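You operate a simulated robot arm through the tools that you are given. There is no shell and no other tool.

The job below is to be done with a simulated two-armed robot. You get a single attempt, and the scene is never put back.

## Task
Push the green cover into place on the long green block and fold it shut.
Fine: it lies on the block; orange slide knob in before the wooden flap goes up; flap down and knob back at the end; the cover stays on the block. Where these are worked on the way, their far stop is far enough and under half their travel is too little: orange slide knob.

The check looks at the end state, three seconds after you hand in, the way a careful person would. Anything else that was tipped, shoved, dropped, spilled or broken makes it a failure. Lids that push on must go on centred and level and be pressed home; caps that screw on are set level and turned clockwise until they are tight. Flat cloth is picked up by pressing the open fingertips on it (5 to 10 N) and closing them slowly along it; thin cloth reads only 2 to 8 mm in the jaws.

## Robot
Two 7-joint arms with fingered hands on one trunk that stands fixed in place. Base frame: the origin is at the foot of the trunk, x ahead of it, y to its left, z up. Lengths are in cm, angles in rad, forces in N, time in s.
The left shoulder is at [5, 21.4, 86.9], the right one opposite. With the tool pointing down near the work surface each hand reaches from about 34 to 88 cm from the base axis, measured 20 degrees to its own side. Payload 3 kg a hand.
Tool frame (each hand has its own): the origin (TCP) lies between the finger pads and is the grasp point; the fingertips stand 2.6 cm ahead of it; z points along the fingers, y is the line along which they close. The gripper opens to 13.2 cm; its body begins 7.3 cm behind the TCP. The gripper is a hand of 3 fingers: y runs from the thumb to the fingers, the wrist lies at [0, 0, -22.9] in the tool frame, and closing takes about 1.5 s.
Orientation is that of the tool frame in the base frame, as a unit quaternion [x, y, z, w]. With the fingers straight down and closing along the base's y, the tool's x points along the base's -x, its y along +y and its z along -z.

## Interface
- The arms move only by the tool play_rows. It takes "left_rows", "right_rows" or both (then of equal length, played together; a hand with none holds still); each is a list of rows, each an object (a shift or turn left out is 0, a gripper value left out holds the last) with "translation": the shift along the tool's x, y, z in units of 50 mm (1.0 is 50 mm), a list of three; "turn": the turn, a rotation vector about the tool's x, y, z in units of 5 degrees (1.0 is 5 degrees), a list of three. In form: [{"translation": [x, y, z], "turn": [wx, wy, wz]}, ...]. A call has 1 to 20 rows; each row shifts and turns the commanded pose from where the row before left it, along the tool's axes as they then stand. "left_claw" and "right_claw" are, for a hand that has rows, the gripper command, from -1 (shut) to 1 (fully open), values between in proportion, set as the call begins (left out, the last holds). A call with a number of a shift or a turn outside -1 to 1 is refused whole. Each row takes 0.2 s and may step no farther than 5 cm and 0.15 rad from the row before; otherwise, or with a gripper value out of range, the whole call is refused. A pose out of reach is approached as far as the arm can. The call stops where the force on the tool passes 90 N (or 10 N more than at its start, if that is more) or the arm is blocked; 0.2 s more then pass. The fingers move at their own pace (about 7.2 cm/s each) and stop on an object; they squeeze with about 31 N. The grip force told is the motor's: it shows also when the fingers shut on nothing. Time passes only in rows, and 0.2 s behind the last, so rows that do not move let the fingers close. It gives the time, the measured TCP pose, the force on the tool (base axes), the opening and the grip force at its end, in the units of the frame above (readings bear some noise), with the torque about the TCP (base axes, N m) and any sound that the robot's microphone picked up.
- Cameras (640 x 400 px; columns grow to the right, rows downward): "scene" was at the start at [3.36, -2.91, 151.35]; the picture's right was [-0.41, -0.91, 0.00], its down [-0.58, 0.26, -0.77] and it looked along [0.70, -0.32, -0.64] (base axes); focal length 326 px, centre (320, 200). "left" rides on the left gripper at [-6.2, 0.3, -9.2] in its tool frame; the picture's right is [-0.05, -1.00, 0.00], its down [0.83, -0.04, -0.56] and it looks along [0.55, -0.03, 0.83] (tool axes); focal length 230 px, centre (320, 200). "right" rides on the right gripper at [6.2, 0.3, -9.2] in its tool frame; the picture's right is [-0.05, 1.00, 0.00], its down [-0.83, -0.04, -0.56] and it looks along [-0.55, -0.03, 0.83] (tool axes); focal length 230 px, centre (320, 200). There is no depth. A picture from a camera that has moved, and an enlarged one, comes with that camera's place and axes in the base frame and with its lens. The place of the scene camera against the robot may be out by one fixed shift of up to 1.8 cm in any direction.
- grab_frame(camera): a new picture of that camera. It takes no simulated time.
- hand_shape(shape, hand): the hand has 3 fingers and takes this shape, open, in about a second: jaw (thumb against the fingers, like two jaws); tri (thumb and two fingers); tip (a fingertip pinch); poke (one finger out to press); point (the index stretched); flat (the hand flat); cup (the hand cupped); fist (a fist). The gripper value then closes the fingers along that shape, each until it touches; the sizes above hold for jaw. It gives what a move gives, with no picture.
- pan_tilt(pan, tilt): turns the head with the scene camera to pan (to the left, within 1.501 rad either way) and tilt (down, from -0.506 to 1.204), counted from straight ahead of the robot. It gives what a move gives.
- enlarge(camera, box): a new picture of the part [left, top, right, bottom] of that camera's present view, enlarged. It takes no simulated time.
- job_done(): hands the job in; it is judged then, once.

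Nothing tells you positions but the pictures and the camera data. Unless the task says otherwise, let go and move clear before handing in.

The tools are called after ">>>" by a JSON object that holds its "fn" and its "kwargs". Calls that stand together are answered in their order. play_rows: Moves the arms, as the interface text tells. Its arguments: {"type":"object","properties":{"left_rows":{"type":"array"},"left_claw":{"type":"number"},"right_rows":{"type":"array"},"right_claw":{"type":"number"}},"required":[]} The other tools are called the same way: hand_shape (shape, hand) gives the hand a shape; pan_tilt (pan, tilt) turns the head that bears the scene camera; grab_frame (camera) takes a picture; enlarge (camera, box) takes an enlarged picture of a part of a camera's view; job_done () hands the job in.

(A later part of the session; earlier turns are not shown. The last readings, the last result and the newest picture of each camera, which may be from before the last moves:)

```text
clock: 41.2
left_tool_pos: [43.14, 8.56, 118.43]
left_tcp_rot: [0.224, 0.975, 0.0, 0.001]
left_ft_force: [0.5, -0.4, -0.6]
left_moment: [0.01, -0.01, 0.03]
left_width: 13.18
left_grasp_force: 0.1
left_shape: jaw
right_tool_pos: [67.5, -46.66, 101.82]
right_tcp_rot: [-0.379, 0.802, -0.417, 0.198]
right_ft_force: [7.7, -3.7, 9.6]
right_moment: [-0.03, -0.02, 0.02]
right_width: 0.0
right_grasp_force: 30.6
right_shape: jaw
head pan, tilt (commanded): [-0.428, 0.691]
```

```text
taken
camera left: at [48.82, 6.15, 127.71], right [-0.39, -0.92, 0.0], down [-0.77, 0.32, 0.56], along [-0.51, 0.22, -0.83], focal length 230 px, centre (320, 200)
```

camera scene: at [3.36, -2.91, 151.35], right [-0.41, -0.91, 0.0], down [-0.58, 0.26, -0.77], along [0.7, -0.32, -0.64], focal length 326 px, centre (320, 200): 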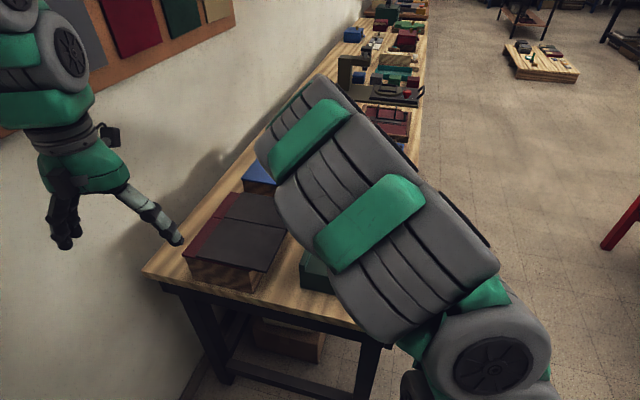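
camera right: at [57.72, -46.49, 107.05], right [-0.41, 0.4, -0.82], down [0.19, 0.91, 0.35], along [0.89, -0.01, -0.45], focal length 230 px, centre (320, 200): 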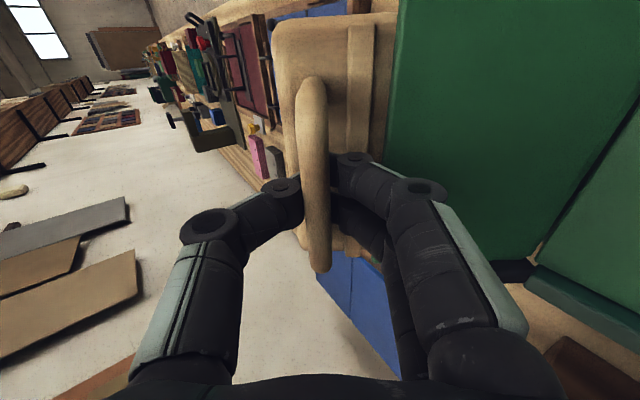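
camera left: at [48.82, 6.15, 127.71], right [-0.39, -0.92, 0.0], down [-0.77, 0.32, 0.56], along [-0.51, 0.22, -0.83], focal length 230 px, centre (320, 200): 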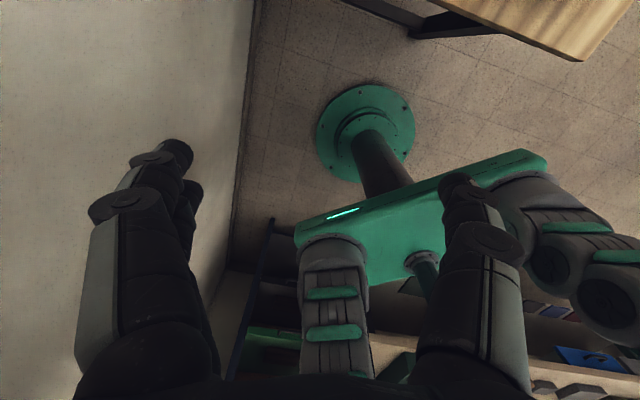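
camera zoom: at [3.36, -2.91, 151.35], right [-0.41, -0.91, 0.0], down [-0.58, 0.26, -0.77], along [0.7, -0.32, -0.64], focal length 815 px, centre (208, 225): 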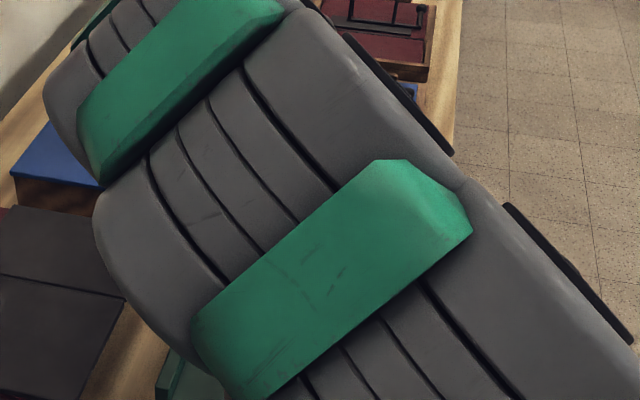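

The elbow has swung up in front of the head but is in free air, and the panel still lies on the flap. I'll continue in smaller steps with less hand rotation, watching the radial force.

>>> {"fn": "play_rows", "kwargs": {"right_rows": [{"translation": [0, 0.04, -0.261], "turn": [0.2, 0, 0]}, {"translation": [0, 0.076, -0.255], "turn": [0.2, 0, 0]}, {"translation": [0, 0, 0]}]}}

>>> {"fn": "grab_frame", "kwargs": {"camera": "right"}}

>>> {"fn": "grab_frame", "kwargs": {"camera": "scene"}}

```text
clock: 42.0
left_tool_pos: [43.21, 8.44, 118.4]
left_tcp_rot: [0.225, 0.974, 0.001, -0.001]
left_ft_force: [0.2, 0.4, 0.4]
left_moment: [-0.02, -0.01, -0.02]
left_width: 13.2
left_grasp_force: 0.2
left_shape: jaw
right_tool_pos: [65.65, -45.2, 102.93]
right_tcp_rot: [-0.375, 0.794, -0.432, 0.204]
right_ft_force: [5.3, -3.0, 7.8]
right_moment: [-0.02, 0.01, 0.01]
right_width: 0.0
right_grasp_force: 30.8
right_shape: jaw
head pan, tilt (commanded): [-0.428, 0.691]
```

```text
taken
camera right: at [55.66, -44.86, 107.73], right [-0.39, 0.39, -0.84], down [0.18, 0.92, 0.34], along [0.9, -0.02, -0.43], focal length 230 px, centre (320, 200)
```

right: 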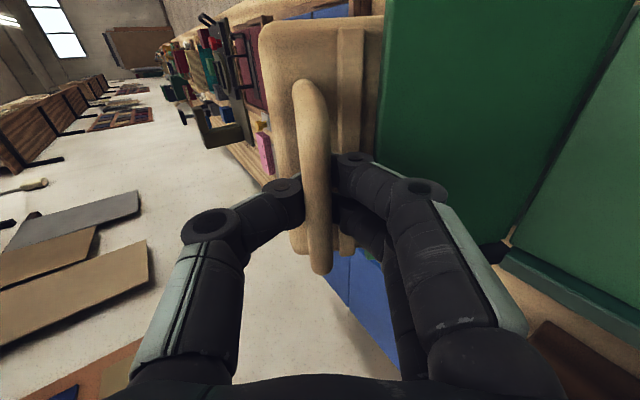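

```text
taken
camera scene: at [3.36, -2.91, 151.35], right [-0.41, -0.91, 0.0], down [-0.58, 0.26, -0.77], along [0.7, -0.32, -0.64], focal length 326 px, centre (320, 200)
```

scene: 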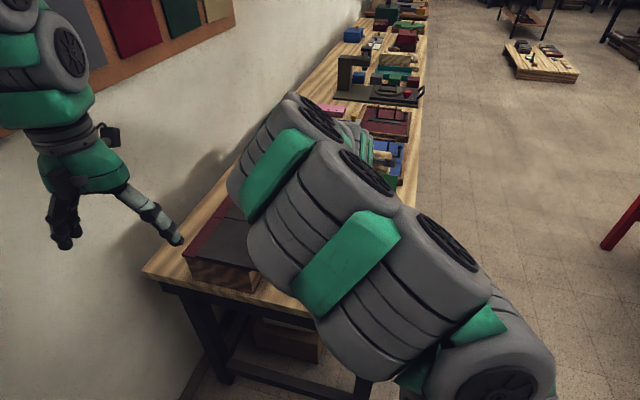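

The flap is near 60° with light forces. The right elbow is drifting left in the air, so I'll move the left hand a further 9 cm out of its way before continuing.

>>> {"fn": "play_rows", "kwargs": {"left_rows": [{"translation": [0.42, 0.87, 0]}, {"translation": [0.42, 0.87, 0]}, {"translation": [0, 0, 0]}]}}

>>> {"fn": "grab_frame", "kwargs": {"camera": "left"}}

```text
clock: 42.8
left_tool_pos: [43.04, 18.43, 118.37]
left_tcp_rot: [0.224, 0.975, -0.001, -0.001]
left_ft_force: [-0.3, -0.5, 0.7]
left_moment: [-0.02, -0.01, -0.01]
left_width: 13.19
left_grasp_force: 0.0
left_shape: jaw
right_tool_pos: [65.65, -45.04, 102.99]
right_tcp_rot: [-0.376, 0.794, -0.432, 0.203]
right_ft_force: [3.8, -2.6, 6.5]
right_moment: [0.0, 0.01, 0.01]
right_width: 0.02
right_grasp_force: 31.4
right_shape: jaw
head pan, tilt (commanded): [-0.428, 0.691]
```

```text
taken
camera left: at [48.76, 15.97, 127.64], right [-0.39, -0.92, 0.0], down [-0.77, 0.32, 0.56], along [-0.51, 0.22, -0.83], focal length 230 px, centre (320, 200)
```

left: 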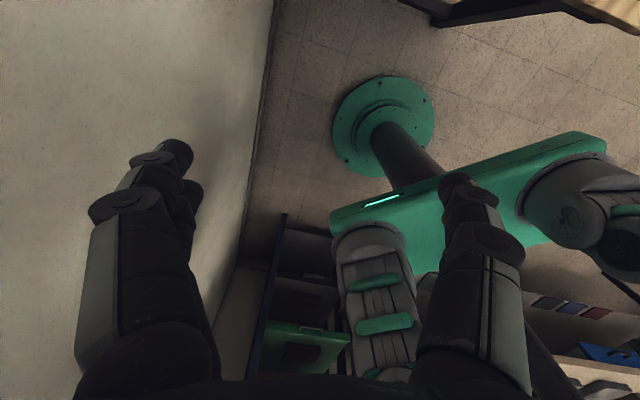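

The left hand is clear. Fitting the measured points puts the hinge just about under the crease (radius 15.6 cm). Continuing to about 70°.

>>> {"fn": "play_rows", "kwargs": {"right_rows": [{"translation": [0, 0.076, -0.261]}, {"translation": [0, 0.106, -0.251]}, {"translation": [0, 0, 0]}]}}

>>> {"fn": "grab_frame", "kwargs": {"camera": "right"}}

>>> {"fn": "grab_frame", "kwargs": {"camera": "scene"}}

```text
clock: 43.6
left_tool_pos: [43.15, 18.34, 118.35]
left_tcp_rot: [0.224, 0.975, 0.0, 0.0]
left_ft_force: [0.0, -0.2, -0.3]
left_moment: [0.05, -0.03, -0.02]
left_width: 13.19
left_grasp_force: 0.1
left_shape: jaw
right_tool_pos: [63.63, -43.35, 103.55]
right_tcp_rot: [-0.376, 0.795, -0.431, 0.203]
right_ft_force: [0.1, -3.5, 0.0]
right_moment: [-0.02, 0.01, 0.02]
right_width: 0.0
right_grasp_force: 30.6
right_shape: jaw
head pan, tilt (commanded): [-0.428, 0.691]
```

```text
taken
camera right: at [53.65, -43.1, 108.37], right [-0.39, 0.39, -0.84], down [0.19, 0.92, 0.34], along [0.9, -0.02, -0.43], focal length 230 px, centre (320, 200)
```

right: 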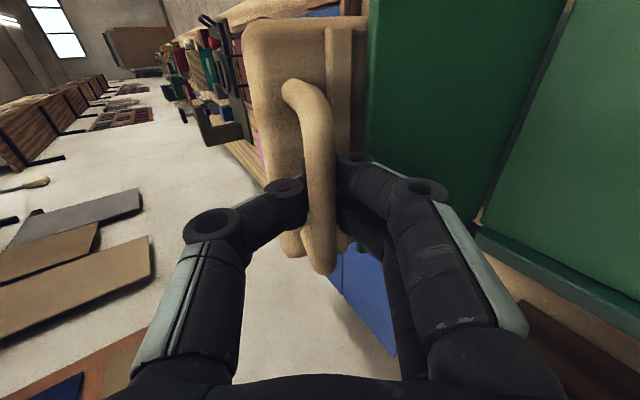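

```text
taken
camera scene: at [3.36, -2.91, 151.35], right [-0.41, -0.91, 0.0], down [-0.58, 0.26, -0.77], along [0.7, -0.32, -0.64], focal length 326 px, centre (320, 200)
```

scene: 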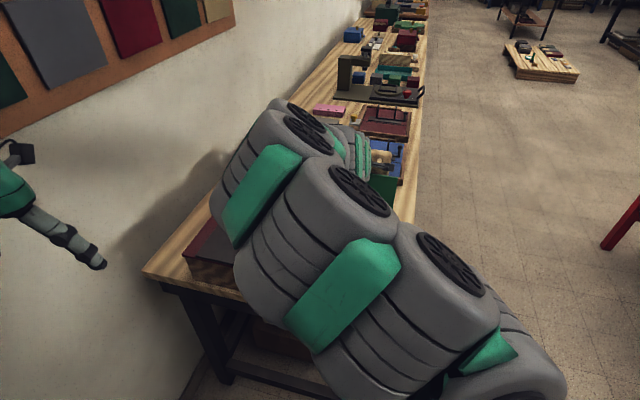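

Forces are near zero, so I'm on the arc at about 70°. Continuing to about 80°.

>>> {"fn": "play_rows", "kwargs": {"right_rows": [{"translation": [0, 0.128, -0.241]}, {"translation": [0, 0.148, -0.231]}, {"translation": [0, 0, 0]}]}}

>>> {"fn": "grab_frame", "kwargs": {"camera": "right"}}

>>> {"fn": "grab_frame", "kwargs": {"camera": "scene"}}

```text
clock: 44.4
left_tool_pos: [43.18, 18.23, 118.35]
left_tcp_rot: [0.224, 0.974, 0.0, 0.0]
left_ft_force: [0.5, 0.3, 0.3]
left_moment: [0.0, 0.0, 0.0]
left_width: 13.19
left_grasp_force: 0.1
left_shape: jaw
right_tool_pos: [61.59, -41.52, 103.8]
right_tcp_rot: [-0.375, 0.795, -0.431, 0.204]
right_ft_force: [0.3, -1.2, -2.0]
right_moment: [0.01, -0.01, 0.04]
right_width: 0.0
right_grasp_force: 30.9
right_shape: jaw
head pan, tilt (commanded): [-0.428, 0.691]
```

```text
taken
camera right: at [51.59, -41.38, 108.48], right [-0.39, 0.39, -0.84], down [0.18, 0.92, 0.34], along [0.9, -0.02, -0.43], focal length 230 px, centre (320, 200)
```

right: 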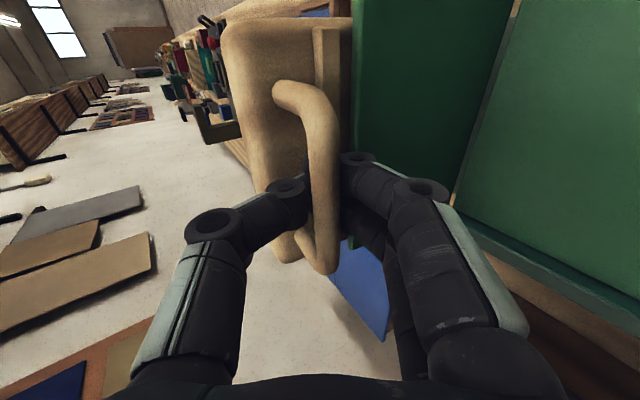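

```text
taken
camera scene: at [3.36, -2.91, 151.35], right [-0.41, -0.91, 0.0], down [-0.58, 0.26, -0.77], along [0.7, -0.32, -0.64], focal length 326 px, centre (320, 200)
```

scene: 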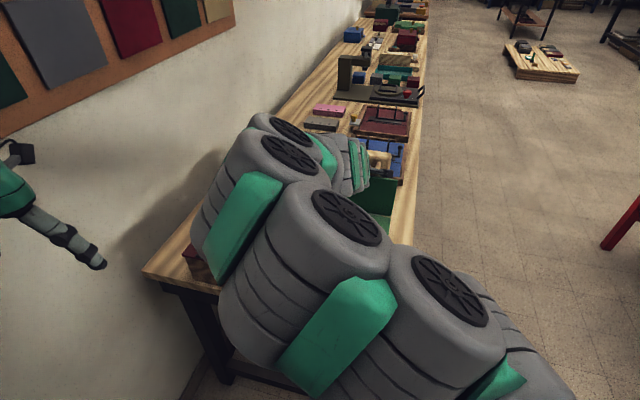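

About 80° now with almost no load; the arm is still clear of everything in view. Two more steps to about 90°.

>>> {"fn": "play_rows", "kwargs": {"right_rows": [{"translation": [0, 0.168, -0.215]}, {"translation": [0, 0.185, -0.2]}, {"translation": [0, 0, 0]}]}}

>>> {"fn": "grab_frame", "kwargs": {"camera": "right"}}

>>> {"fn": "grab_frame", "kwargs": {"camera": "scene"}}

```text
clock: 45.2
left_tool_pos: [43.21, 18.32, 118.32]
left_tcp_rot: [0.224, 0.975, 0.0, 0.0]
left_ft_force: [0.2, 0.0, 0.5]
left_moment: [-0.01, 0.02, 0.0]
left_width: 13.18
left_grasp_force: 0.0
left_shape: jaw
right_tool_pos: [59.53, -39.95, 103.39]
right_tcp_rot: [-0.377, 0.794, -0.43, 0.204]
right_ft_force: [2.9, -1.5, -8.1]
right_moment: [-0.04, -0.05, 0.0]
right_width: 0.02
right_grasp_force: 30.7
right_shape: jaw
head pan, tilt (commanded): [-0.428, 0.691]
```

```text
taken
camera right: at [49.51, -39.69, 108.17], right [-0.39, 0.39, -0.84], down [0.18, 0.92, 0.34], along [0.9, -0.02, -0.43], focal length 230 px, centre (320, 200)
```

right: 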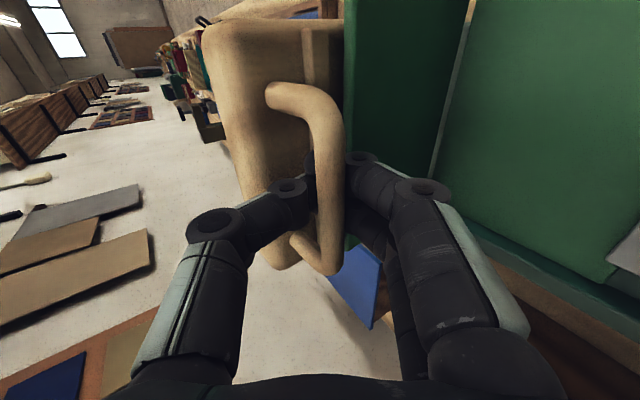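

```text
taken
camera scene: at [3.37, -2.91, 151.35], right [-0.41, -0.91, 0.0], down [-0.58, 0.26, -0.77], along [0.7, -0.32, -0.64], focal length 326 px, centre (320, 200)
```

scene: 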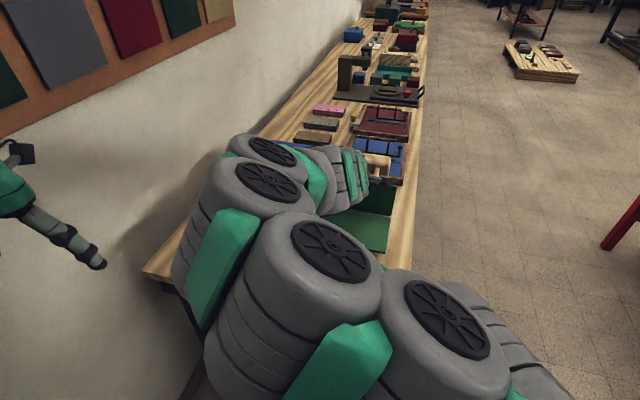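

The flap is now about vertical. I'll go past vertical in single steps, watching for a stop and for the panel tipping over.

>>> {"fn": "play_rows", "kwargs": {"right_rows": [{"translation": [0, 0.215, -0.18]}, {"translation": [0, 0, 0]}]}}

>>> {"fn": "enlarge", "kwargs": {"camera": "scene", "box": [320, 130, 440, 270]}}

>>> {"fn": "grab_frame", "kwargs": {"camera": "right"}}

```text
clock: 45.8
left_tool_pos: [43.21, 18.26, 118.38]
left_tcp_rot: [0.224, 0.975, 0.0, -0.001]
left_ft_force: [-0.9, 0.4, -1.0]
left_moment: [-0.01, 0.0, 0.01]
left_width: 13.16
left_grasp_force: 0.1
left_shape: jaw
right_tool_pos: [58.33, -39.1, 102.96]
right_tcp_rot: [-0.376, 0.795, -0.43, 0.204]
right_ft_force: [3.9, -2.8, -9.0]
right_moment: [-0.03, -0.07, 0.01]
right_width: 0.0
right_grasp_force: 30.4
right_shape: jaw
head pan, tilt (commanded): [-0.428, 0.691]
```

```text
2.86 times, centred on (380, 200) of scene
camera zoom: at [3.38, -2.92, 151.35], right [-0.41, -0.91, 0.0], down [-0.58, 0.26, -0.77], along [0.7, -0.32, -0.64], focal length 931 px, centre (149, 200)
```

zoom: 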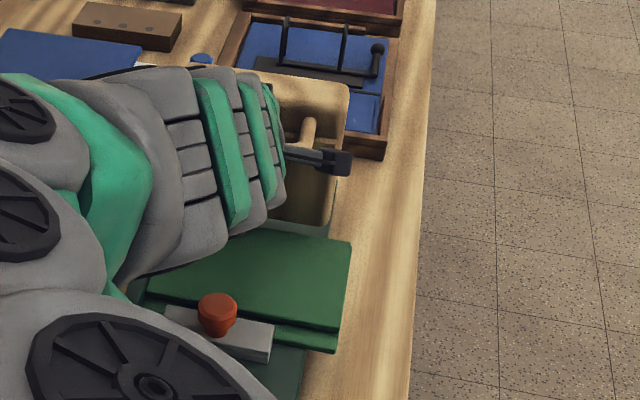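

```text
taken
camera right: at [48.47, -38.83, 107.77], right [-0.39, 0.39, -0.84], down [0.18, 0.92, 0.34], along [0.9, -0.02, -0.43], focal length 230 px, centre (320, 200)
```

right: 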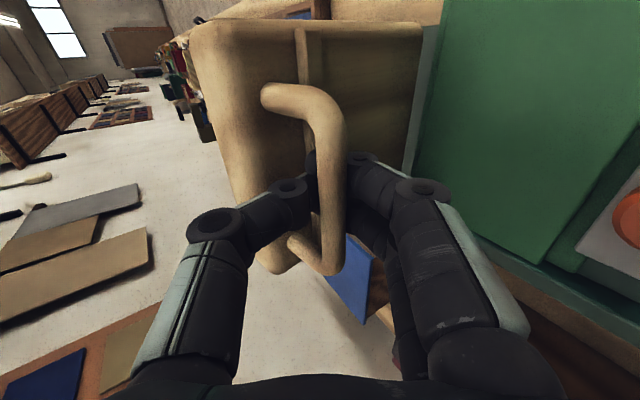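

The far panel has flipped over and lies shut on the near panel, leaving the bare wooden flap. Now I'll reverse along the arc to lower the flap, starting with the section held at constant tilt.

>>> {"fn": "play_rows", "kwargs": {"right_rows": [{"translation": [0, -0.205, 0.179]}, {"translation": [0, -0.186, 0.199]}, {"translation": [0, -0.169, 0.212]}, {"translation": [0, -0.15, 0.227]}, {"translation": [0, 0, 0]}]}}

>>> {"fn": "grab_frame", "kwargs": {"camera": "right"}}

>>> {"fn": "enlarge", "kwargs": {"camera": "scene", "box": [320, 130, 440, 270]}}

```text
clock: 47.0
left_tool_pos: [43.18, 18.49, 118.21]
left_tcp_rot: [0.224, 0.975, 0.0, 0.0]
left_ft_force: [-0.1, -0.2, 0.4]
left_moment: [0.0, 0.02, 0.02]
left_width: 13.19
left_grasp_force: 0.1
left_shape: jaw
right_tool_pos: [62.6, -42.44, 103.9]
right_tcp_rot: [-0.376, 0.794, -0.432, 0.204]
right_ft_force: [1.3, -1.6, 0.0]
right_moment: [0.02, 0.0, 0.02]
right_width: 0.0
right_grasp_force: 30.8
right_shape: jaw
head pan, tilt (commanded): [-0.428, 0.691]
```

```text
taken
camera right: at [52.66, -42.21, 108.57], right [-0.39, 0.38, -0.84], down [0.18, 0.92, 0.34], along [0.9, -0.02, -0.43], focal length 230 px, centre (320, 200)
```

right: 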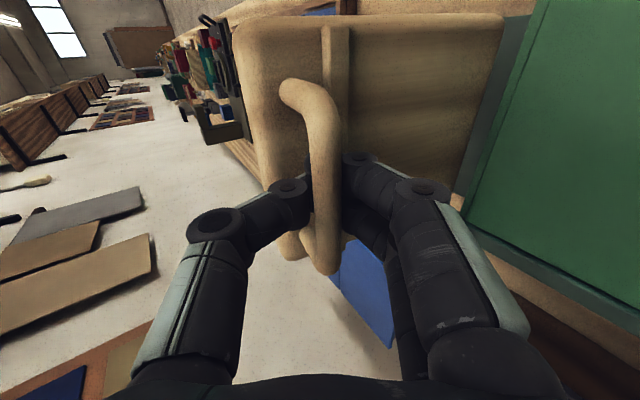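

```text
2.86 times, centred on (380, 200) of scene
camera zoom: at [3.36, -2.91, 151.35], right [-0.41, -0.91, 0.0], down [-0.58, 0.26, -0.77], along [0.7, -0.32, -0.64], focal length 931 px, centre (149, 200)
```

zoom: 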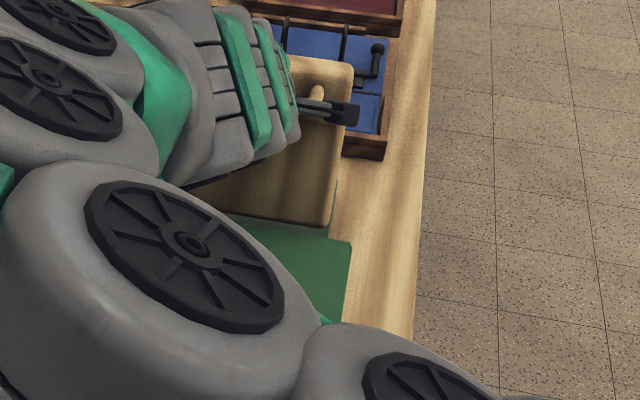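

The panel stays folded and the flap is coming back with no load. Continuing the descent.

>>> {"fn": "play_rows", "kwargs": {"right_rows": [{"translation": [0, -0.13, 0.24]}, {"translation": [0, -0.107, 0.25]}, {"translation": [0, -0.087, 0.258]}, {"translation": [0, 0, 0]}]}}

```text
clock: 48.0
left_tool_pos: [43.12, 18.39, 118.35]
left_tcp_rot: [0.224, 0.975, 0.0, 0.0]
left_ft_force: [0.2, -0.3, 0.1]
left_moment: [0.02, -0.01, -0.01]
left_width: 13.17
left_grasp_force: 0.1
left_shape: jaw
right_tool_pos: [65.68, -44.97, 103.1]
right_tcp_rot: [-0.376, 0.794, -0.431, 0.205]
right_ft_force: [1.0, -1.5, -0.2]
right_moment: [0.03, 0.06, -0.03]
right_width: 0.0
right_grasp_force: 31.2
right_shape: jaw
head pan, tilt (commanded): [-0.428, 0.691]
```

Still no load. Now I'll run the next part of the descent with the hand tilting back, in two parts so I can check in between.

>>> {"fn": "play_rows", "kwargs": {"right_rows": [{"translation": [0, -0.072, 0.265], "turn": [-0.617, 0, 0]}, {"translation": [0, -0.062, 0.266], "turn": [-0.617, 0, 0]}, {"translation": [0, -0.053, 0.269], "turn": [-0.617, 0, 0]}, {"translation": [0, -0.045, 0.268], "turn": [-0.617, 0, 0]}, {"translation": [0, 0, 0]}]}}

>>> {"fn": "grab_frame", "kwargs": {"camera": "right"}}

>>> {"fn": "grab_frame", "kwargs": {"camera": "scene"}}

```text
clock: 49.2
left_tool_pos: [43.14, 18.4, 118.39]
left_tcp_rot: [0.224, 0.975, 0.001, 0.0]
left_ft_force: [-0.2, -0.7, 0.5]
left_moment: [-0.01, -0.01, 0.0]
left_width: 13.2
left_grasp_force: 0.1
left_shape: jaw
right_tool_pos: [69.65, -48.08, 100.7]
right_tcp_rot: [-0.396, 0.836, -0.344, 0.162]
right_ft_force: [5.1, -1.0, 2.1]
right_moment: [0.02, 0.03, 0.03]
right_width: 0.0
right_grasp_force: 31.1
right_shape: jaw
head pan, tilt (commanded): [-0.428, 0.691]
```

```text
taken
camera right: at [60.54, -48.65, 107.02], right [-0.52, 0.49, -0.7], down [0.25, 0.87, 0.42], along [0.82, 0.05, -0.57], focal length 230 px, centre (320, 200)
```

right: 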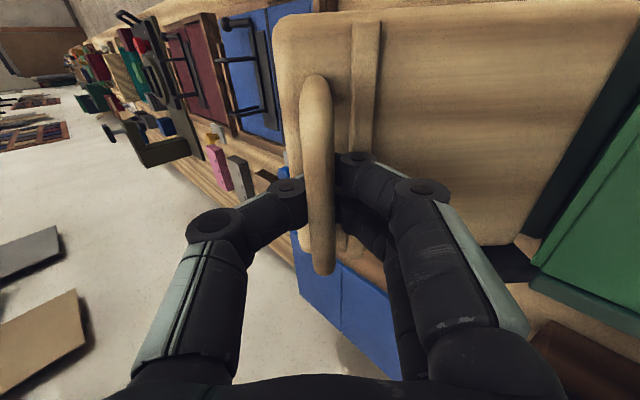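

```text
taken
camera scene: at [3.37, -2.9, 151.35], right [-0.41, -0.91, 0.0], down [-0.58, 0.26, -0.77], along [0.7, -0.32, -0.64], focal length 326 px, centre (320, 200)
```

scene: 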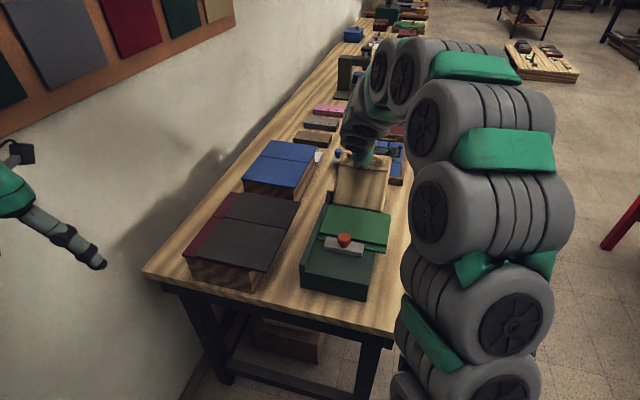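

The elbow has moved back and the scene view is clear: the cover is folded flat on the block. Continuing the flap down.

>>> {"fn": "play_rows", "kwargs": {"right_rows": [{"translation": [0, -0.037, 0.272], "turn": [-0.617, 0, 0]}, {"translation": [0, -0.027, 0.27], "turn": [-0.617, 0, 0]}, {"translation": [0, -0.016, 0.271], "turn": [-0.617, 0, 0]}, {"translation": [0, -0.01, 0.273], "turn": [-0.617, 0, 0]}, {"translation": [0, 0, 0]}]}}

>>> {"fn": "enlarge", "kwargs": {"camera": "scene", "box": [300, 130, 430, 300]}}

```text
clock: 50.4
left_tool_pos: [43.29, 18.42, 118.28]
left_tcp_rot: [0.224, 0.974, 0.0, 0.001]
left_ft_force: [0.8, 0.6, -0.1]
left_moment: [0.01, -0.02, 0.0]
left_width: 13.19
left_grasp_force: 0.1
left_shape: jaw
right_tool_pos: [72.47, -50.53, 96.9]
right_tcp_rot: [-0.411, 0.868, -0.251, 0.118]
right_ft_force: [5.0, -2.1, -1.8]
right_moment: [0.01, 0.02, 0.04]
right_width: 0.0
right_grasp_force: 30.5
right_shape: jaw
head pan, tilt (commanded): [-0.428, 0.691]
```

```text
2.35 times, centred on (365, 215) of scene
camera zoom: at [3.37, -2.91, 151.35], right [-0.41, -0.91, 0.0], down [-0.58, 0.26, -0.77], along [0.7, -0.32, -0.64], focal length 767 px, centre (214, 165)
```

zoom: 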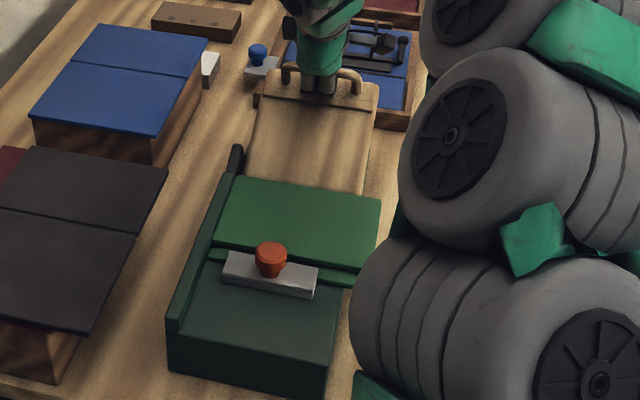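

The descent tracks the plan exactly. Last section down to the rest position.

>>> {"fn": "play_rows", "kwargs": {"right_rows": [{"translation": [0, 0.001, 0.271], "turn": [-0.617, 0, 0]}, {"translation": [0, 0.009, 0.272], "turn": [-0.617, 0, 0]}, {"translation": [0, 0.02, 0.269], "turn": [-0.617, 0, 0]}, {"translation": [0, 0, 0]}]}}

>>> {"fn": "play_rows", "kwargs": {"right_rows": [{"translation": [0, 0.013, 0.135], "turn": [-0.3, 0, 0]}, {"translation": [0, 0.013, 0.135], "turn": [-0.317, 0, 0]}, {"translation": [0, 0, 0]}]}}

>>> {"fn": "grab_frame", "kwargs": {"camera": "right"}}

>>> {"fn": "enlarge", "kwargs": {"camera": "scene", "box": [300, 130, 430, 300]}}

```text
clock: 51.4
left_tool_pos: [43.18, 18.24, 118.3]
left_tcp_rot: [0.224, 0.975, 0.0, 0.0]
left_ft_force: [-0.6, 0.2, 0.2]
left_moment: [0.02, -0.01, 0.03]
left_width: 13.18
left_grasp_force: 0.1
left_shape: jaw
right_tool_pos: [73.91, -51.81, 92.92]
right_tcp_rot: [-0.418, 0.886, -0.181, 0.085]
right_ft_force: [3.3, -3.4, -2.9]
right_moment: [-0.02, 0.0, -0.05]
right_width: 0.0
right_grasp_force: 31.6
right_shape: jaw
head pan, tilt (commanded): [-0.428, 0.691]
```

```text
clock: 52.2
left_tool_pos: [43.19, 18.27, 118.36]
left_tcp_rot: [0.224, 0.975, 0.0, 0.0]
left_ft_force: [-0.4, -0.3, 0.1]
left_moment: [-0.01, -0.01, -0.03]
left_width: 13.2
left_grasp_force: 0.0
left_shape: jaw
right_tool_pos: [74.23, -52.0, 91.83]
right_tcp_rot: [-0.422, 0.89, -0.156, 0.075]
right_ft_force: [3.8, -2.8, -2.0]
right_moment: [-0.01, 0.02, -0.03]
right_width: 0.01
right_grasp_force: 31.8
right_shape: jaw
head pan, tilt (commanded): [-0.428, 0.691]
```

```text
taken
camera right: at [67.64, -54.58, 100.43], right [-0.69, 0.63, -0.34], down [0.41, 0.74, 0.54], along [0.59, 0.23, -0.77], focal length 230 px, centre (320, 200)
```

right: 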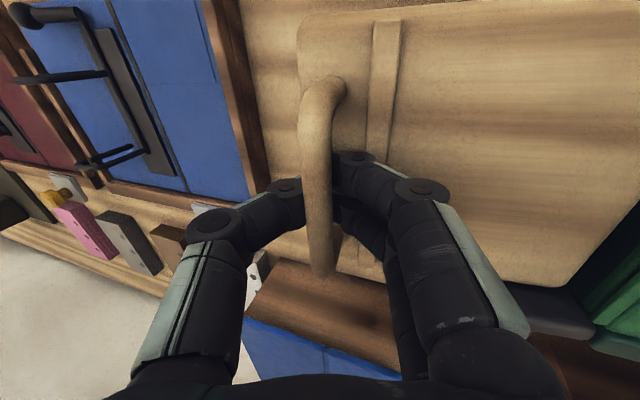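

```text
2.35 times, centred on (365, 215) of scene
camera zoom: at [3.37, -2.91, 151.35], right [-0.41, -0.91, 0.0], down [-0.58, 0.26, -0.77], along [0.7, -0.32, -0.64], focal length 767 px, centre (214, 165)
```

zoom: 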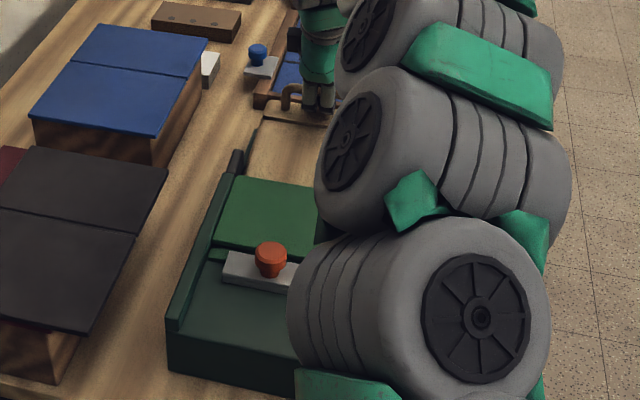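

The flap is within a couple of millimetres of rest. I'll press down slightly more to confirm it is seated, then look.

>>> {"fn": "play_rows", "kwargs": {"right_rows": [{"translation": [0, 0.005, 0.05]}, {"translation": [0, 0, 0]}]}}

>>> {"fn": "enlarge", "kwargs": {"camera": "right", "box": [220, 0, 640, 360]}}

```text
clock: 52.8
left_tool_pos: [43.19, 18.29, 118.3]
left_tcp_rot: [0.224, 0.975, 0.0, 0.0]
left_ft_force: [0.1, 0.4, 0.8]
left_moment: [-0.01, 0.02, -0.02]
left_width: 13.2
left_grasp_force: 0.1
left_shape: jaw
right_tool_pos: [74.23, -51.95, 91.52]
right_tcp_rot: [-0.421, 0.89, -0.157, 0.075]
right_ft_force: [1.9, -3.8, -2.4]
right_moment: [0.04, 0.04, 0.0]
right_width: 0.0
right_grasp_force: 30.9
right_shape: jaw
head pan, tilt (commanded): [-0.428, 0.691]
```

```text
1.11 times, centred on (430, 180) of right
camera zoom: at [67.71, -54.59, 100.14], right [-0.69, 0.64, -0.34], down [0.41, 0.74, 0.54], along [0.59, 0.23, -0.77], focal length 256 px, centre (198, 222)
```

zoom: 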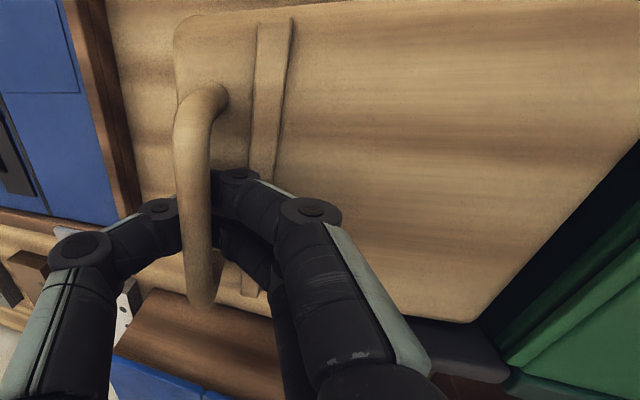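

A small downward pull remains, so I'm still carrying a little of the flap's weight. Lowering a few more millimetres.

>>> {"fn": "play_rows", "kwargs": {"right_rows": [{"translation": [0, 0.005, 0.05]}, {"translation": [0, 0, 0]}]}}

>>> {"fn": "play_rows", "kwargs": {"right_rows": [{"translation": [0, 0.005, 0.05]}, {"translation": [0, 0, 0]}]}}

```text
clock: 53.4
left_tool_pos: [43.31, 18.36, 118.33]
left_tcp_rot: [0.224, 0.975, 0.0, 0.0]
left_ft_force: [0.8, 0.4, 0.2]
left_moment: [0.0, 0.0, 0.05]
left_width: 13.18
left_grasp_force: 0.1
left_shape: jaw
right_tool_pos: [74.36, -51.94, 91.33]
right_tcp_rot: [-0.422, 0.89, -0.158, 0.074]
right_ft_force: [1.9, -3.7, -1.8]
right_moment: [0.01, 0.01, -0.02]
right_width: 0.02
right_grasp_force: 31.2
right_shape: jaw
head pan, tilt (commanded): [-0.428, 0.691]
```

```text
clock: 54.0
left_tool_pos: [43.14, 18.25, 118.36]
left_tcp_rot: [0.224, 0.975, 0.0, 0.0]
left_ft_force: [1.0, 0.0, 0.1]
left_moment: [0.0, -0.03, 0.02]
left_width: 13.2
left_grasp_force: 0.0
left_shape: jaw
right_tool_pos: [74.37, -52.04, 91.15]
right_tcp_rot: [-0.422, 0.89, -0.157, 0.074]
right_ft_force: [1.6, -3.8, -2.0]
right_moment: [0.03, 0.02, 0.0]
right_width: 0.01
right_grasp_force: 30.9
right_shape: jaw
head pan, tilt (commanded): [-0.428, 0.691]
```

>>> {"fn": "play_rows", "kwargs": {"right_rows": [{"translation": [0, 0.005, 0.05]}, {"translation": [0, 0, 0]}]}}

>>> {"fn": "enlarge", "kwargs": {"camera": "scene", "box": [335, 140, 395, 220]}}

```text
clock: 54.6
left_tool_pos: [43.14, 18.3, 118.38]
left_tcp_rot: [0.224, 0.975, 0.0, -0.001]
left_ft_force: [-0.1, 0.2, 0.8]
left_moment: [-0.02, 0.03, 0.02]
left_width: 13.19
left_grasp_force: 0.1
left_shape: jaw
right_tool_pos: [74.48, -52.08, 90.95]
right_tcp_rot: [-0.421, 0.89, -0.157, 0.075]
right_ft_force: [1.6, -3.5, -2.6]
right_moment: [0.04, -0.05, 0.01]
right_width: 0.0
right_grasp_force: 31.0
right_shape: jaw
head pan, tilt (commanded): [-0.428, 0.691]
```

```text
5.00 times, centred on (365, 180) of scene
camera zoom: at [3.37, -2.91, 151.35], right [-0.41, -0.91, 0.0], down [-0.58, 0.26, -0.77], along [0.7, -0.32, -0.64], focal length 1630 px, centre (95, 300)
```

zoom: 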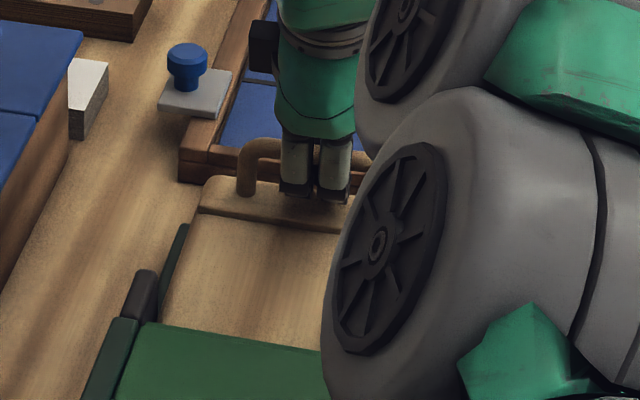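

>>> {"fn": "play_rows", "kwargs": {"right_rows": [{"translation": [0, 0.01, 0.06]}, {"translation": [0, 0, 0]}]}}

>>> {"fn": "play_rows", "kwargs": {"right_rows": [{"translation": [0, 0.01, 0.06]}, {"translation": [0, 0, 0]}]}}

>>> {"fn": "enlarge", "kwargs": {"camera": "right", "box": [220, 60, 460, 260]}}

```text
clock: 55.2
left_tool_pos: [43.23, 18.33, 118.39]
left_tcp_rot: [0.224, 0.975, 0.0, 0.0]
left_ft_force: [0.3, 0.3, 0.0]
left_moment: [0.02, 0.02, 0.0]
left_width: 13.19
left_grasp_force: 0.1
left_shape: jaw
right_tool_pos: [74.43, -52.11, 90.64]
right_tcp_rot: [-0.423, 0.89, -0.157, 0.074]
right_ft_force: [0.7, -2.6, -2.5]
right_moment: [-0.01, 0.04, -0.01]
right_width: 0.02
right_grasp_force: 31.2
right_shape: jaw
head pan, tilt (commanded): [-0.428, 0.691]
```

```text
clock: 55.8
left_tool_pos: [43.27, 18.33, 118.3]
left_tcp_rot: [0.224, 0.975, 0.0, -0.001]
left_ft_force: [0.0, 1.0, -0.3]
left_moment: [0.01, -0.01, 0.02]
left_width: 13.2
left_grasp_force: 0.1
left_shape: jaw
right_tool_pos: [74.6, -52.19, 90.35]
right_tcp_rot: [-0.422, 0.89, -0.157, 0.075]
right_ft_force: [1.7, -3.5, -1.7]
right_moment: [-0.02, 0.03, -0.01]
right_width: 0.0
right_grasp_force: 31.1
right_shape: jaw
head pan, tilt (commanded): [-0.428, 0.691]
```

```text
2.00 times, centred on (340, 160) of right
camera zoom: at [67.97, -54.75, 98.91], right [-0.69, 0.63, -0.34], down [0.41, 0.74, 0.54], along [0.59, 0.23, -0.77], focal length 460 px, centre (280, 280)
```

zoom: 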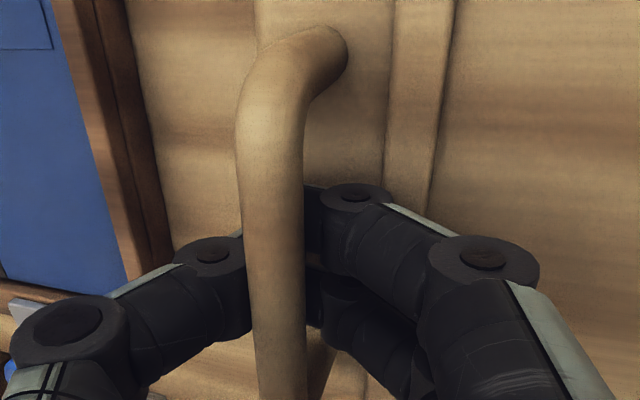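

The bar is simply moving up inside the cage now, so the flap is already resting. I'll come up a few millimetres, open to 4 cm, and back out along the tool axis.

>>> {"fn": "play_rows", "kwargs": {"right_rows": [{"translation": [0, -0.02, -0.14]}, {"translation": [0, 0, 0]}]}}

>>> {"fn": "play_rows", "kwargs": {"right_rows": [{"translation": [0, 0, 0]}, {"translation": [0, 0, 0]}, {"translation": [0, 0, 0]}, {"translation": [0, 0, 0]}], "right_claw": -0.39}}

>>> {"fn": "enlarge", "kwargs": {"camera": "right", "box": [220, 60, 460, 260]}}

```text
clock: 56.4
left_tool_pos: [43.15, 18.21, 118.25]
left_tcp_rot: [0.224, 0.975, 0.0, 0.0]
left_ft_force: [0.6, 0.3, 1.2]
left_moment: [0.0, 0.01, 0.0]
left_width: 13.19
left_grasp_force: 0.0
left_shape: jaw
right_tool_pos: [74.55, -52.03, 90.94]
right_tcp_rot: [-0.422, 0.89, -0.157, 0.075]
right_ft_force: [2.9, -4.5, -2.5]
right_moment: [-0.01, 0.02, 0.05]
right_width: 0.03
right_grasp_force: 31.2
right_shape: jaw
head pan, tilt (commanded): [-0.428, 0.691]
```

```text
clock: 57.4
left_tool_pos: [43.07, 18.42, 118.34]
left_tcp_rot: [0.224, 0.974, 0.0, 0.0]
left_ft_force: [-0.4, 0.6, -0.3]
left_moment: [0.0, 0.0, -0.05]
left_width: 13.19
left_grasp_force: 0.0
left_shape: jaw
right_tool_pos: [74.43, -52.14, 91.02]
right_tcp_rot: [-0.421, 0.89, -0.157, 0.074]
right_ft_force: [0.3, 0.7, 0.9]
right_moment: [0.01, 0.03, -0.04]
right_width: 3.97
right_grasp_force: 0.0
right_shape: jaw
head pan, tilt (commanded): [-0.428, 0.691]
```

```text
2.00 times, centred on (340, 160) of right
camera zoom: at [67.85, -54.62, 99.63], right [-0.69, 0.63, -0.34], down [0.41, 0.74, 0.54], along [0.59, 0.23, -0.77], focal length 460 px, centre (280, 280)
```

zoom: 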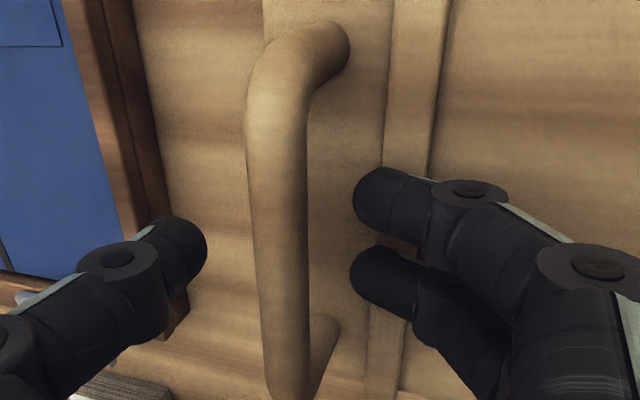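

The hand has released the bar cleanly. I'll back out along the tool axis and inspect the flap.

>>> {"fn": "play_rows", "kwargs": {"right_rows": [{"translation": [0, 0, -0.2]}, {"translation": [0, 0, -0.4]}, {"translation": [0, 0, -0.6]}, {"translation": [0, 0, -0.8]}, {"translation": [0, 0, 0]}]}}

>>> {"fn": "grab_frame", "kwargs": {"camera": "right"}}

>>> {"fn": "enlarge", "kwargs": {"camera": "scene", "box": [300, 120, 430, 300]}}

```text
clock: 58.6
left_tool_pos: [43.21, 18.31, 118.25]
left_tcp_rot: [0.225, 0.974, 0.0, 0.0]
left_ft_force: [0.1, -0.6, -0.2]
left_moment: [-0.01, 0.02, 0.0]
left_width: 13.21
left_grasp_force: 0.0
left_shape: jaw
right_tool_pos: [71.6, -49.88, 100.51]
right_tcp_rot: [-0.421, 0.89, -0.157, 0.074]
right_ft_force: [-0.1, -0.4, 0.6]
right_moment: [-0.02, -0.03, -0.01]
right_width: 4.0
right_grasp_force: 0.1
right_shape: jaw
head pan, tilt (commanded): [-0.428, 0.691]
```

```text
taken
camera right: at [65.14, -52.46, 109.0], right [-0.69, 0.64, -0.34], down [0.41, 0.74, 0.54], along [0.59, 0.23, -0.77], focal length 230 px, centre (320, 200)
```

right: 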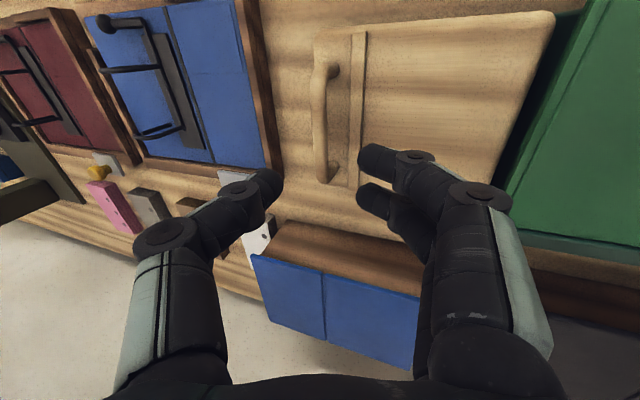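

```text
2.22 times, centred on (365, 210) of scene
camera zoom: at [3.36, -2.91, 151.35], right [-0.41, -0.91, 0.0], down [-0.58, 0.26, -0.77], along [0.7, -0.32, -0.64], focal length 724 px, centre (220, 178)
```

zoom: 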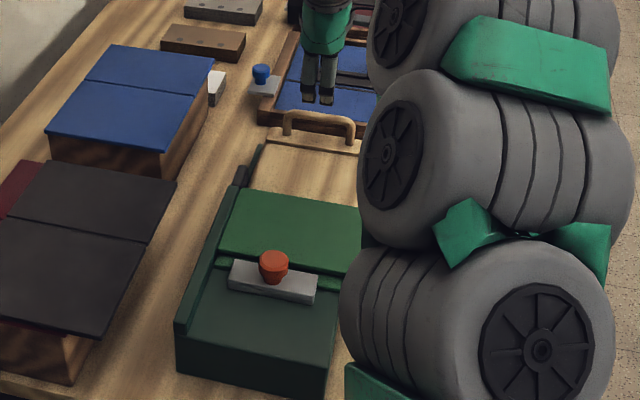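

The flap appears level again and the cover stays folded. I'll retrace my approach: move back over the near part, untilt, rise and rotate the hand back for gripping the knob.

>>> {"fn": "play_rows", "kwargs": {"right_rows": [{"translation": [0, 0.6, -0.6]}, {"translation": [0, 0.94, -0.34]}, {"translation": [0, 0.94, -0.34]}, {"translation": [0, 0.94, -0.34]}, {"translation": [0, 0.94, -0.34]}, {"translation": [0, 0.94, -0.34]}, {"turn": [-1, 0, 0]}, {"turn": [-1, 0, 0]}, {"turn": [-1, 0, 0]}, {"turn": [-1, 0, 0]}, {"translation": [0, 0, -0.9]}, {"translation": [0, 0, -0.9]}, {"translation": [0, 0, 0]}]}}

>>> {"fn": "grab_frame", "kwargs": {"camera": "scene"}}

```text
clock: 61.4
left_tool_pos: [43.09, 18.41, 118.33]
left_tcp_rot: [0.223, 0.975, -0.001, 0.0]
left_ft_force: [-0.1, 0.1, -0.2]
left_moment: [-0.01, 0.01, 0.01]
left_width: 13.19
left_grasp_force: 0.0
left_shape: jaw
right_tool_pos: [49.48, -31.73, 111.23]
right_tcp_rot: [-0.428, 0.904, 0.0, 0.0]
right_ft_force: [-0.5, -1.1, 0.4]
right_moment: [0.0, -0.03, -0.01]
right_width: 4.0
right_grasp_force: 0.1
right_shape: jaw
head pan, tilt (commanded): [-0.428, 0.691]
```

```text
taken
camera scene: at [3.36, -2.91, 151.35], right [-0.41, -0.91, 0.0], down [-0.58, 0.26, -0.77], along [0.7, -0.32, -0.64], focal length 326 px, centre (320, 200)
```

scene: 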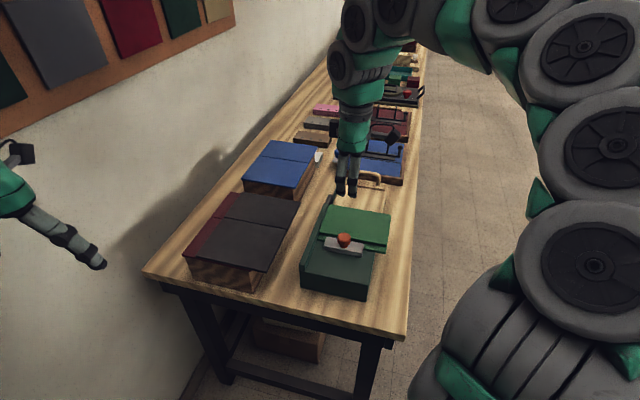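

Everything is in view: folded cover on the block, knob plate in, flap down. I'll rotate the hand back 90° and take overhead pictures.

>>> {"fn": "play_rows", "kwargs": {"right_rows": [{"translation": [0, 0, -0.2], "turn": [0, 0, 1]}, {"turn": [0, 0, 1]}, {"turn": [0, 0, 1]}, {"turn": [0, 0, 1]}, {"turn": [0, 0, 1]}, {"turn": [0, 0, 1]}, {"turn": [0, 0, 1]}, {"turn": [0, 0, 1]}, {"turn": [0, 0, 1]}, {"turn": [0, 0, 1]}, {"turn": [0, 0, 1]}, {"turn": [0, 0, 1]}, {"turn": [0, 0, 1]}, {"turn": [0, 0, 1]}, {"turn": [0, 0, 1]}, {"turn": [0, 0, 1]}, {"turn": [0, 0, 1]}, {"turn": [0, 0, 1]}, {"turn": [0, 0, 0]}], "right_claw": 0.06}}

>>> {"fn": "grab_frame", "kwargs": {"camera": "right"}}

>>> {"fn": "enlarge", "kwargs": {"camera": "right", "box": [240, 60, 420, 180]}}

>>> {"fn": "enlarge", "kwargs": {"camera": "right", "box": [240, 160, 420, 280]}}

>>> {"fn": "enlarge", "kwargs": {"camera": "scene", "box": [290, 150, 420, 310]}}

```text
clock: 65.4
left_tool_pos: [43.06, 18.34, 118.35]
left_tcp_rot: [0.224, 0.975, 0.0, 0.0]
left_ft_force: [-0.6, 0.3, -0.6]
left_moment: [0.01, -0.06, 0.02]
left_width: 13.19
left_grasp_force: 0.0
left_shape: jaw
right_tool_pos: [49.36, -31.62, 112.21]
right_tcp_rot: [0.336, 0.942, 0.0, -0.001]
right_ft_force: [0.5, 0.1, -0.4]
right_moment: [0.01, 0.0, -0.04]
right_width: 6.93
right_grasp_force: 0.1
right_shape: jaw
head pan, tilt (commanded): [-0.428, 0.691]
```

```text
taken
camera right: at [44.87, -27.52, 121.44], right [0.67, 0.74, 0.0], down [0.61, -0.56, 0.56], along [0.41, -0.37, -0.83], focal length 230 px, centre (320, 200)
```

right: 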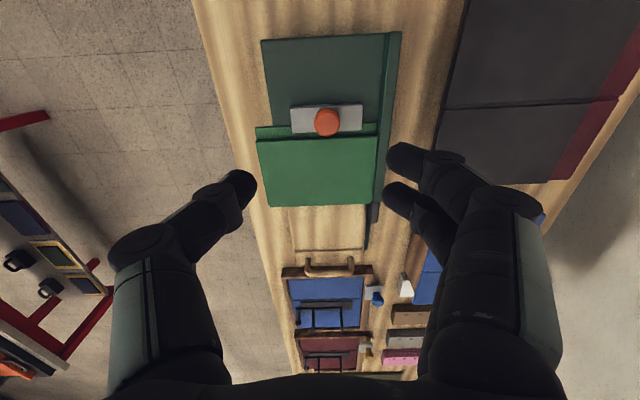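

```text
3.33 times, centred on (330, 120) of right
camera zoom: at [44.87, -27.52, 121.44], right [0.67, 0.74, 0.0], down [0.61, -0.56, 0.56], along [0.41, -0.37, -0.83], focal length 767 px, centre (287, 467)
```

zoom: 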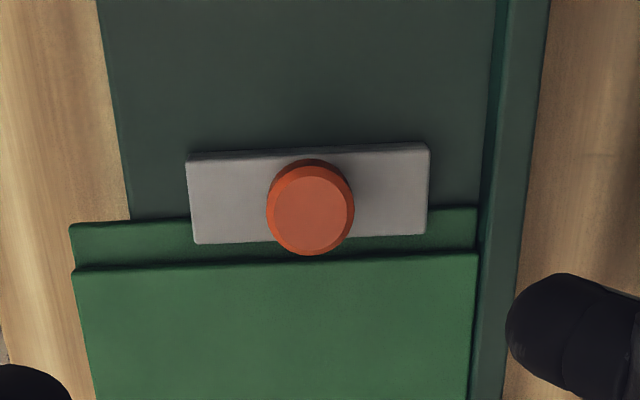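

```text
3.33 times, centred on (330, 220) of right
camera zoom: at [44.87, -27.52, 121.44], right [0.67, 0.74, 0.0], down [0.61, -0.56, 0.56], along [0.41, -0.37, -0.83], focal length 767 px, centre (287, 133)
```

zoom: 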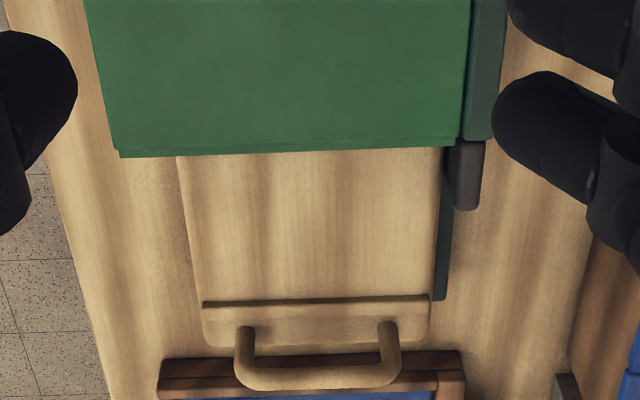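

```text
2.50 times, centred on (355, 230) of scene
camera zoom: at [3.36, -2.91, 151.35], right [-0.41, -0.91, 0.0], down [-0.58, 0.26, -0.77], along [0.7, -0.32, -0.64], focal length 815 px, centre (232, 125)
```

zoom: 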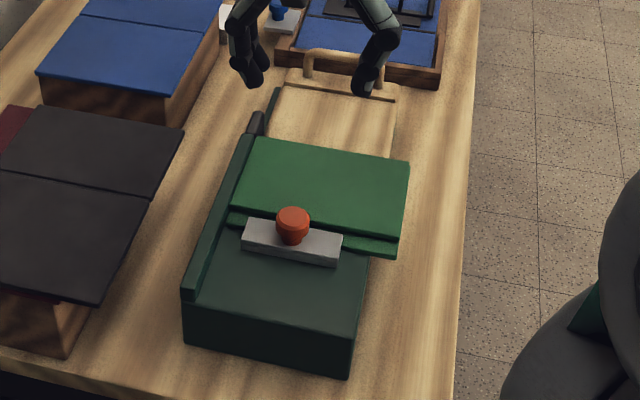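

The cover is folded flat and the handle is back at its original spot, so the flap is down. Now I'll descend around the knob (at about 60.1 along, 7.75 across) as before.

>>> {"fn": "play_rows", "kwargs": {"right_rows": [{"translation": [-0.38, 0.15, 0.6]}, {"translation": [0, 0, 0.9]}, {"translation": [0, 0, 0.9]}, {"translation": [0, 0, 0.9]}, {"translation": [0, 0, 0.5]}, {"translation": [0, 0, 0]}], "right_claw": 0.06}}

>>> {"fn": "grab_frame", "kwargs": {"camera": "right"}}

```text
clock: 66.8
left_tool_pos: [43.18, 18.26, 118.3]
left_tcp_rot: [0.224, 0.975, 0.0, 0.0]
left_ft_force: [0.2, 0.1, -0.3]
left_moment: [-0.02, -0.01, 0.03]
left_width: 13.18
left_grasp_force: 0.1
left_shape: jaw
right_tool_pos: [51.35, -32.22, 93.19]
right_tcp_rot: [0.338, 0.941, -0.001, 0.001]
right_ft_force: [0.3, 0.2, -0.4]
right_moment: [0.02, -0.01, -0.01]
right_width: 6.94
right_grasp_force: 0.1
right_shape: jaw
head pan, tilt (commanded): [-0.428, 0.691]
```

```text
taken
camera right: at [46.84, -28.06, 102.5], right [0.67, 0.74, 0.0], down [0.61, -0.56, 0.56], along [0.41, -0.37, -0.83], focal length 230 px, centre (320, 200)
```

right: 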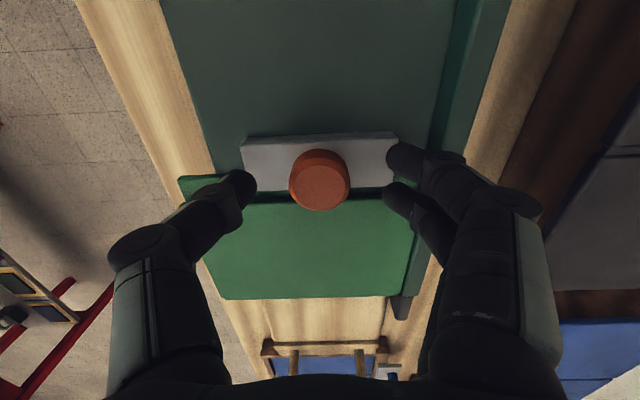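

Well centred. Descending the last 1.5 cm and closing.

>>> {"fn": "play_rows", "kwargs": {"right_rows": [{"translation": [0, 0, 0.15]}, {"translation": [0, 0, 0.15]}, {"translation": [0, 0, 0]}]}}

>>> {"fn": "play_rows", "kwargs": {"right_rows": [{"translation": [0, 0, 0]}, {"translation": [0, 0, 0]}, {"translation": [0, 0, 0]}, {"translation": [0, 0, 0]}, {"translation": [0, 0, 0.04]}, {"translation": [0, 0, 0]}], "right_claw": -1}}

>>> {"fn": "enlarge", "kwargs": {"camera": "scene", "box": [300, 190, 420, 310]}}

```text
clock: 67.6
left_tool_pos: [43.07, 18.27, 118.38]
left_tcp_rot: [0.225, 0.974, 0.0, 0.0]
left_ft_force: [0.8, -0.3, 0.2]
left_moment: [0.02, 0.01, -0.01]
left_width: 13.2
left_grasp_force: 0.1
left_shape: jaw
right_tool_pos: [51.34, -32.23, 91.8]
right_tcp_rot: [0.336, 0.942, -0.001, 0.0]
right_ft_force: [0.5, 0.5, 0.2]
right_moment: [0.02, 0.01, -0.01]
right_width: 6.94
right_grasp_force: 0.2
right_shape: jaw
head pan, tilt (commanded): [-0.428, 0.691]
```

```text
clock: 69.0
left_tool_pos: [43.18, 18.34, 118.4]
left_tcp_rot: [0.223, 0.975, 0.0, 0.0]
left_ft_force: [0.4, 0.3, 0.1]
left_moment: [-0.01, -0.01, -0.04]
left_width: 13.18
left_grasp_force: 0.2
left_shape: jaw
right_tool_pos: [51.21, -32.31, 91.5]
right_tcp_rot: [0.337, 0.942, -0.001, 0.0]
right_ft_force: [-3.9, -1.6, -1.6]
right_moment: [-0.1, 0.11, -0.08]
right_width: 2.3
right_grasp_force: 31.0
right_shape: jaw
head pan, tilt (commanded): [-0.428, 0.691]
```

```text
3.33 times, centred on (360, 250) of scene
camera zoom: at [3.36, -2.91, 151.35], right [-0.41, -0.91, 0.0], down [-0.58, 0.26, -0.77], along [0.7, -0.32, -0.64], focal length 1086 px, centre (187, 33)
```

zoom: 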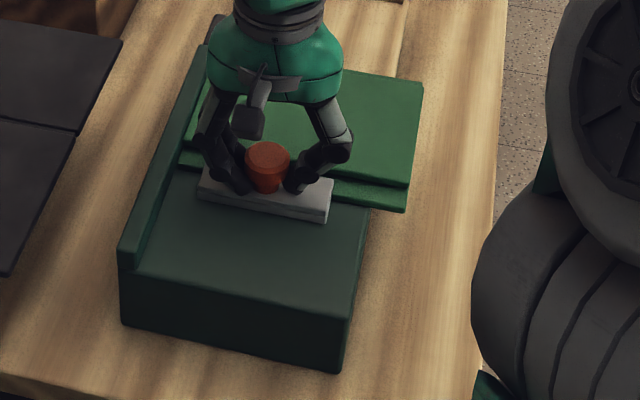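

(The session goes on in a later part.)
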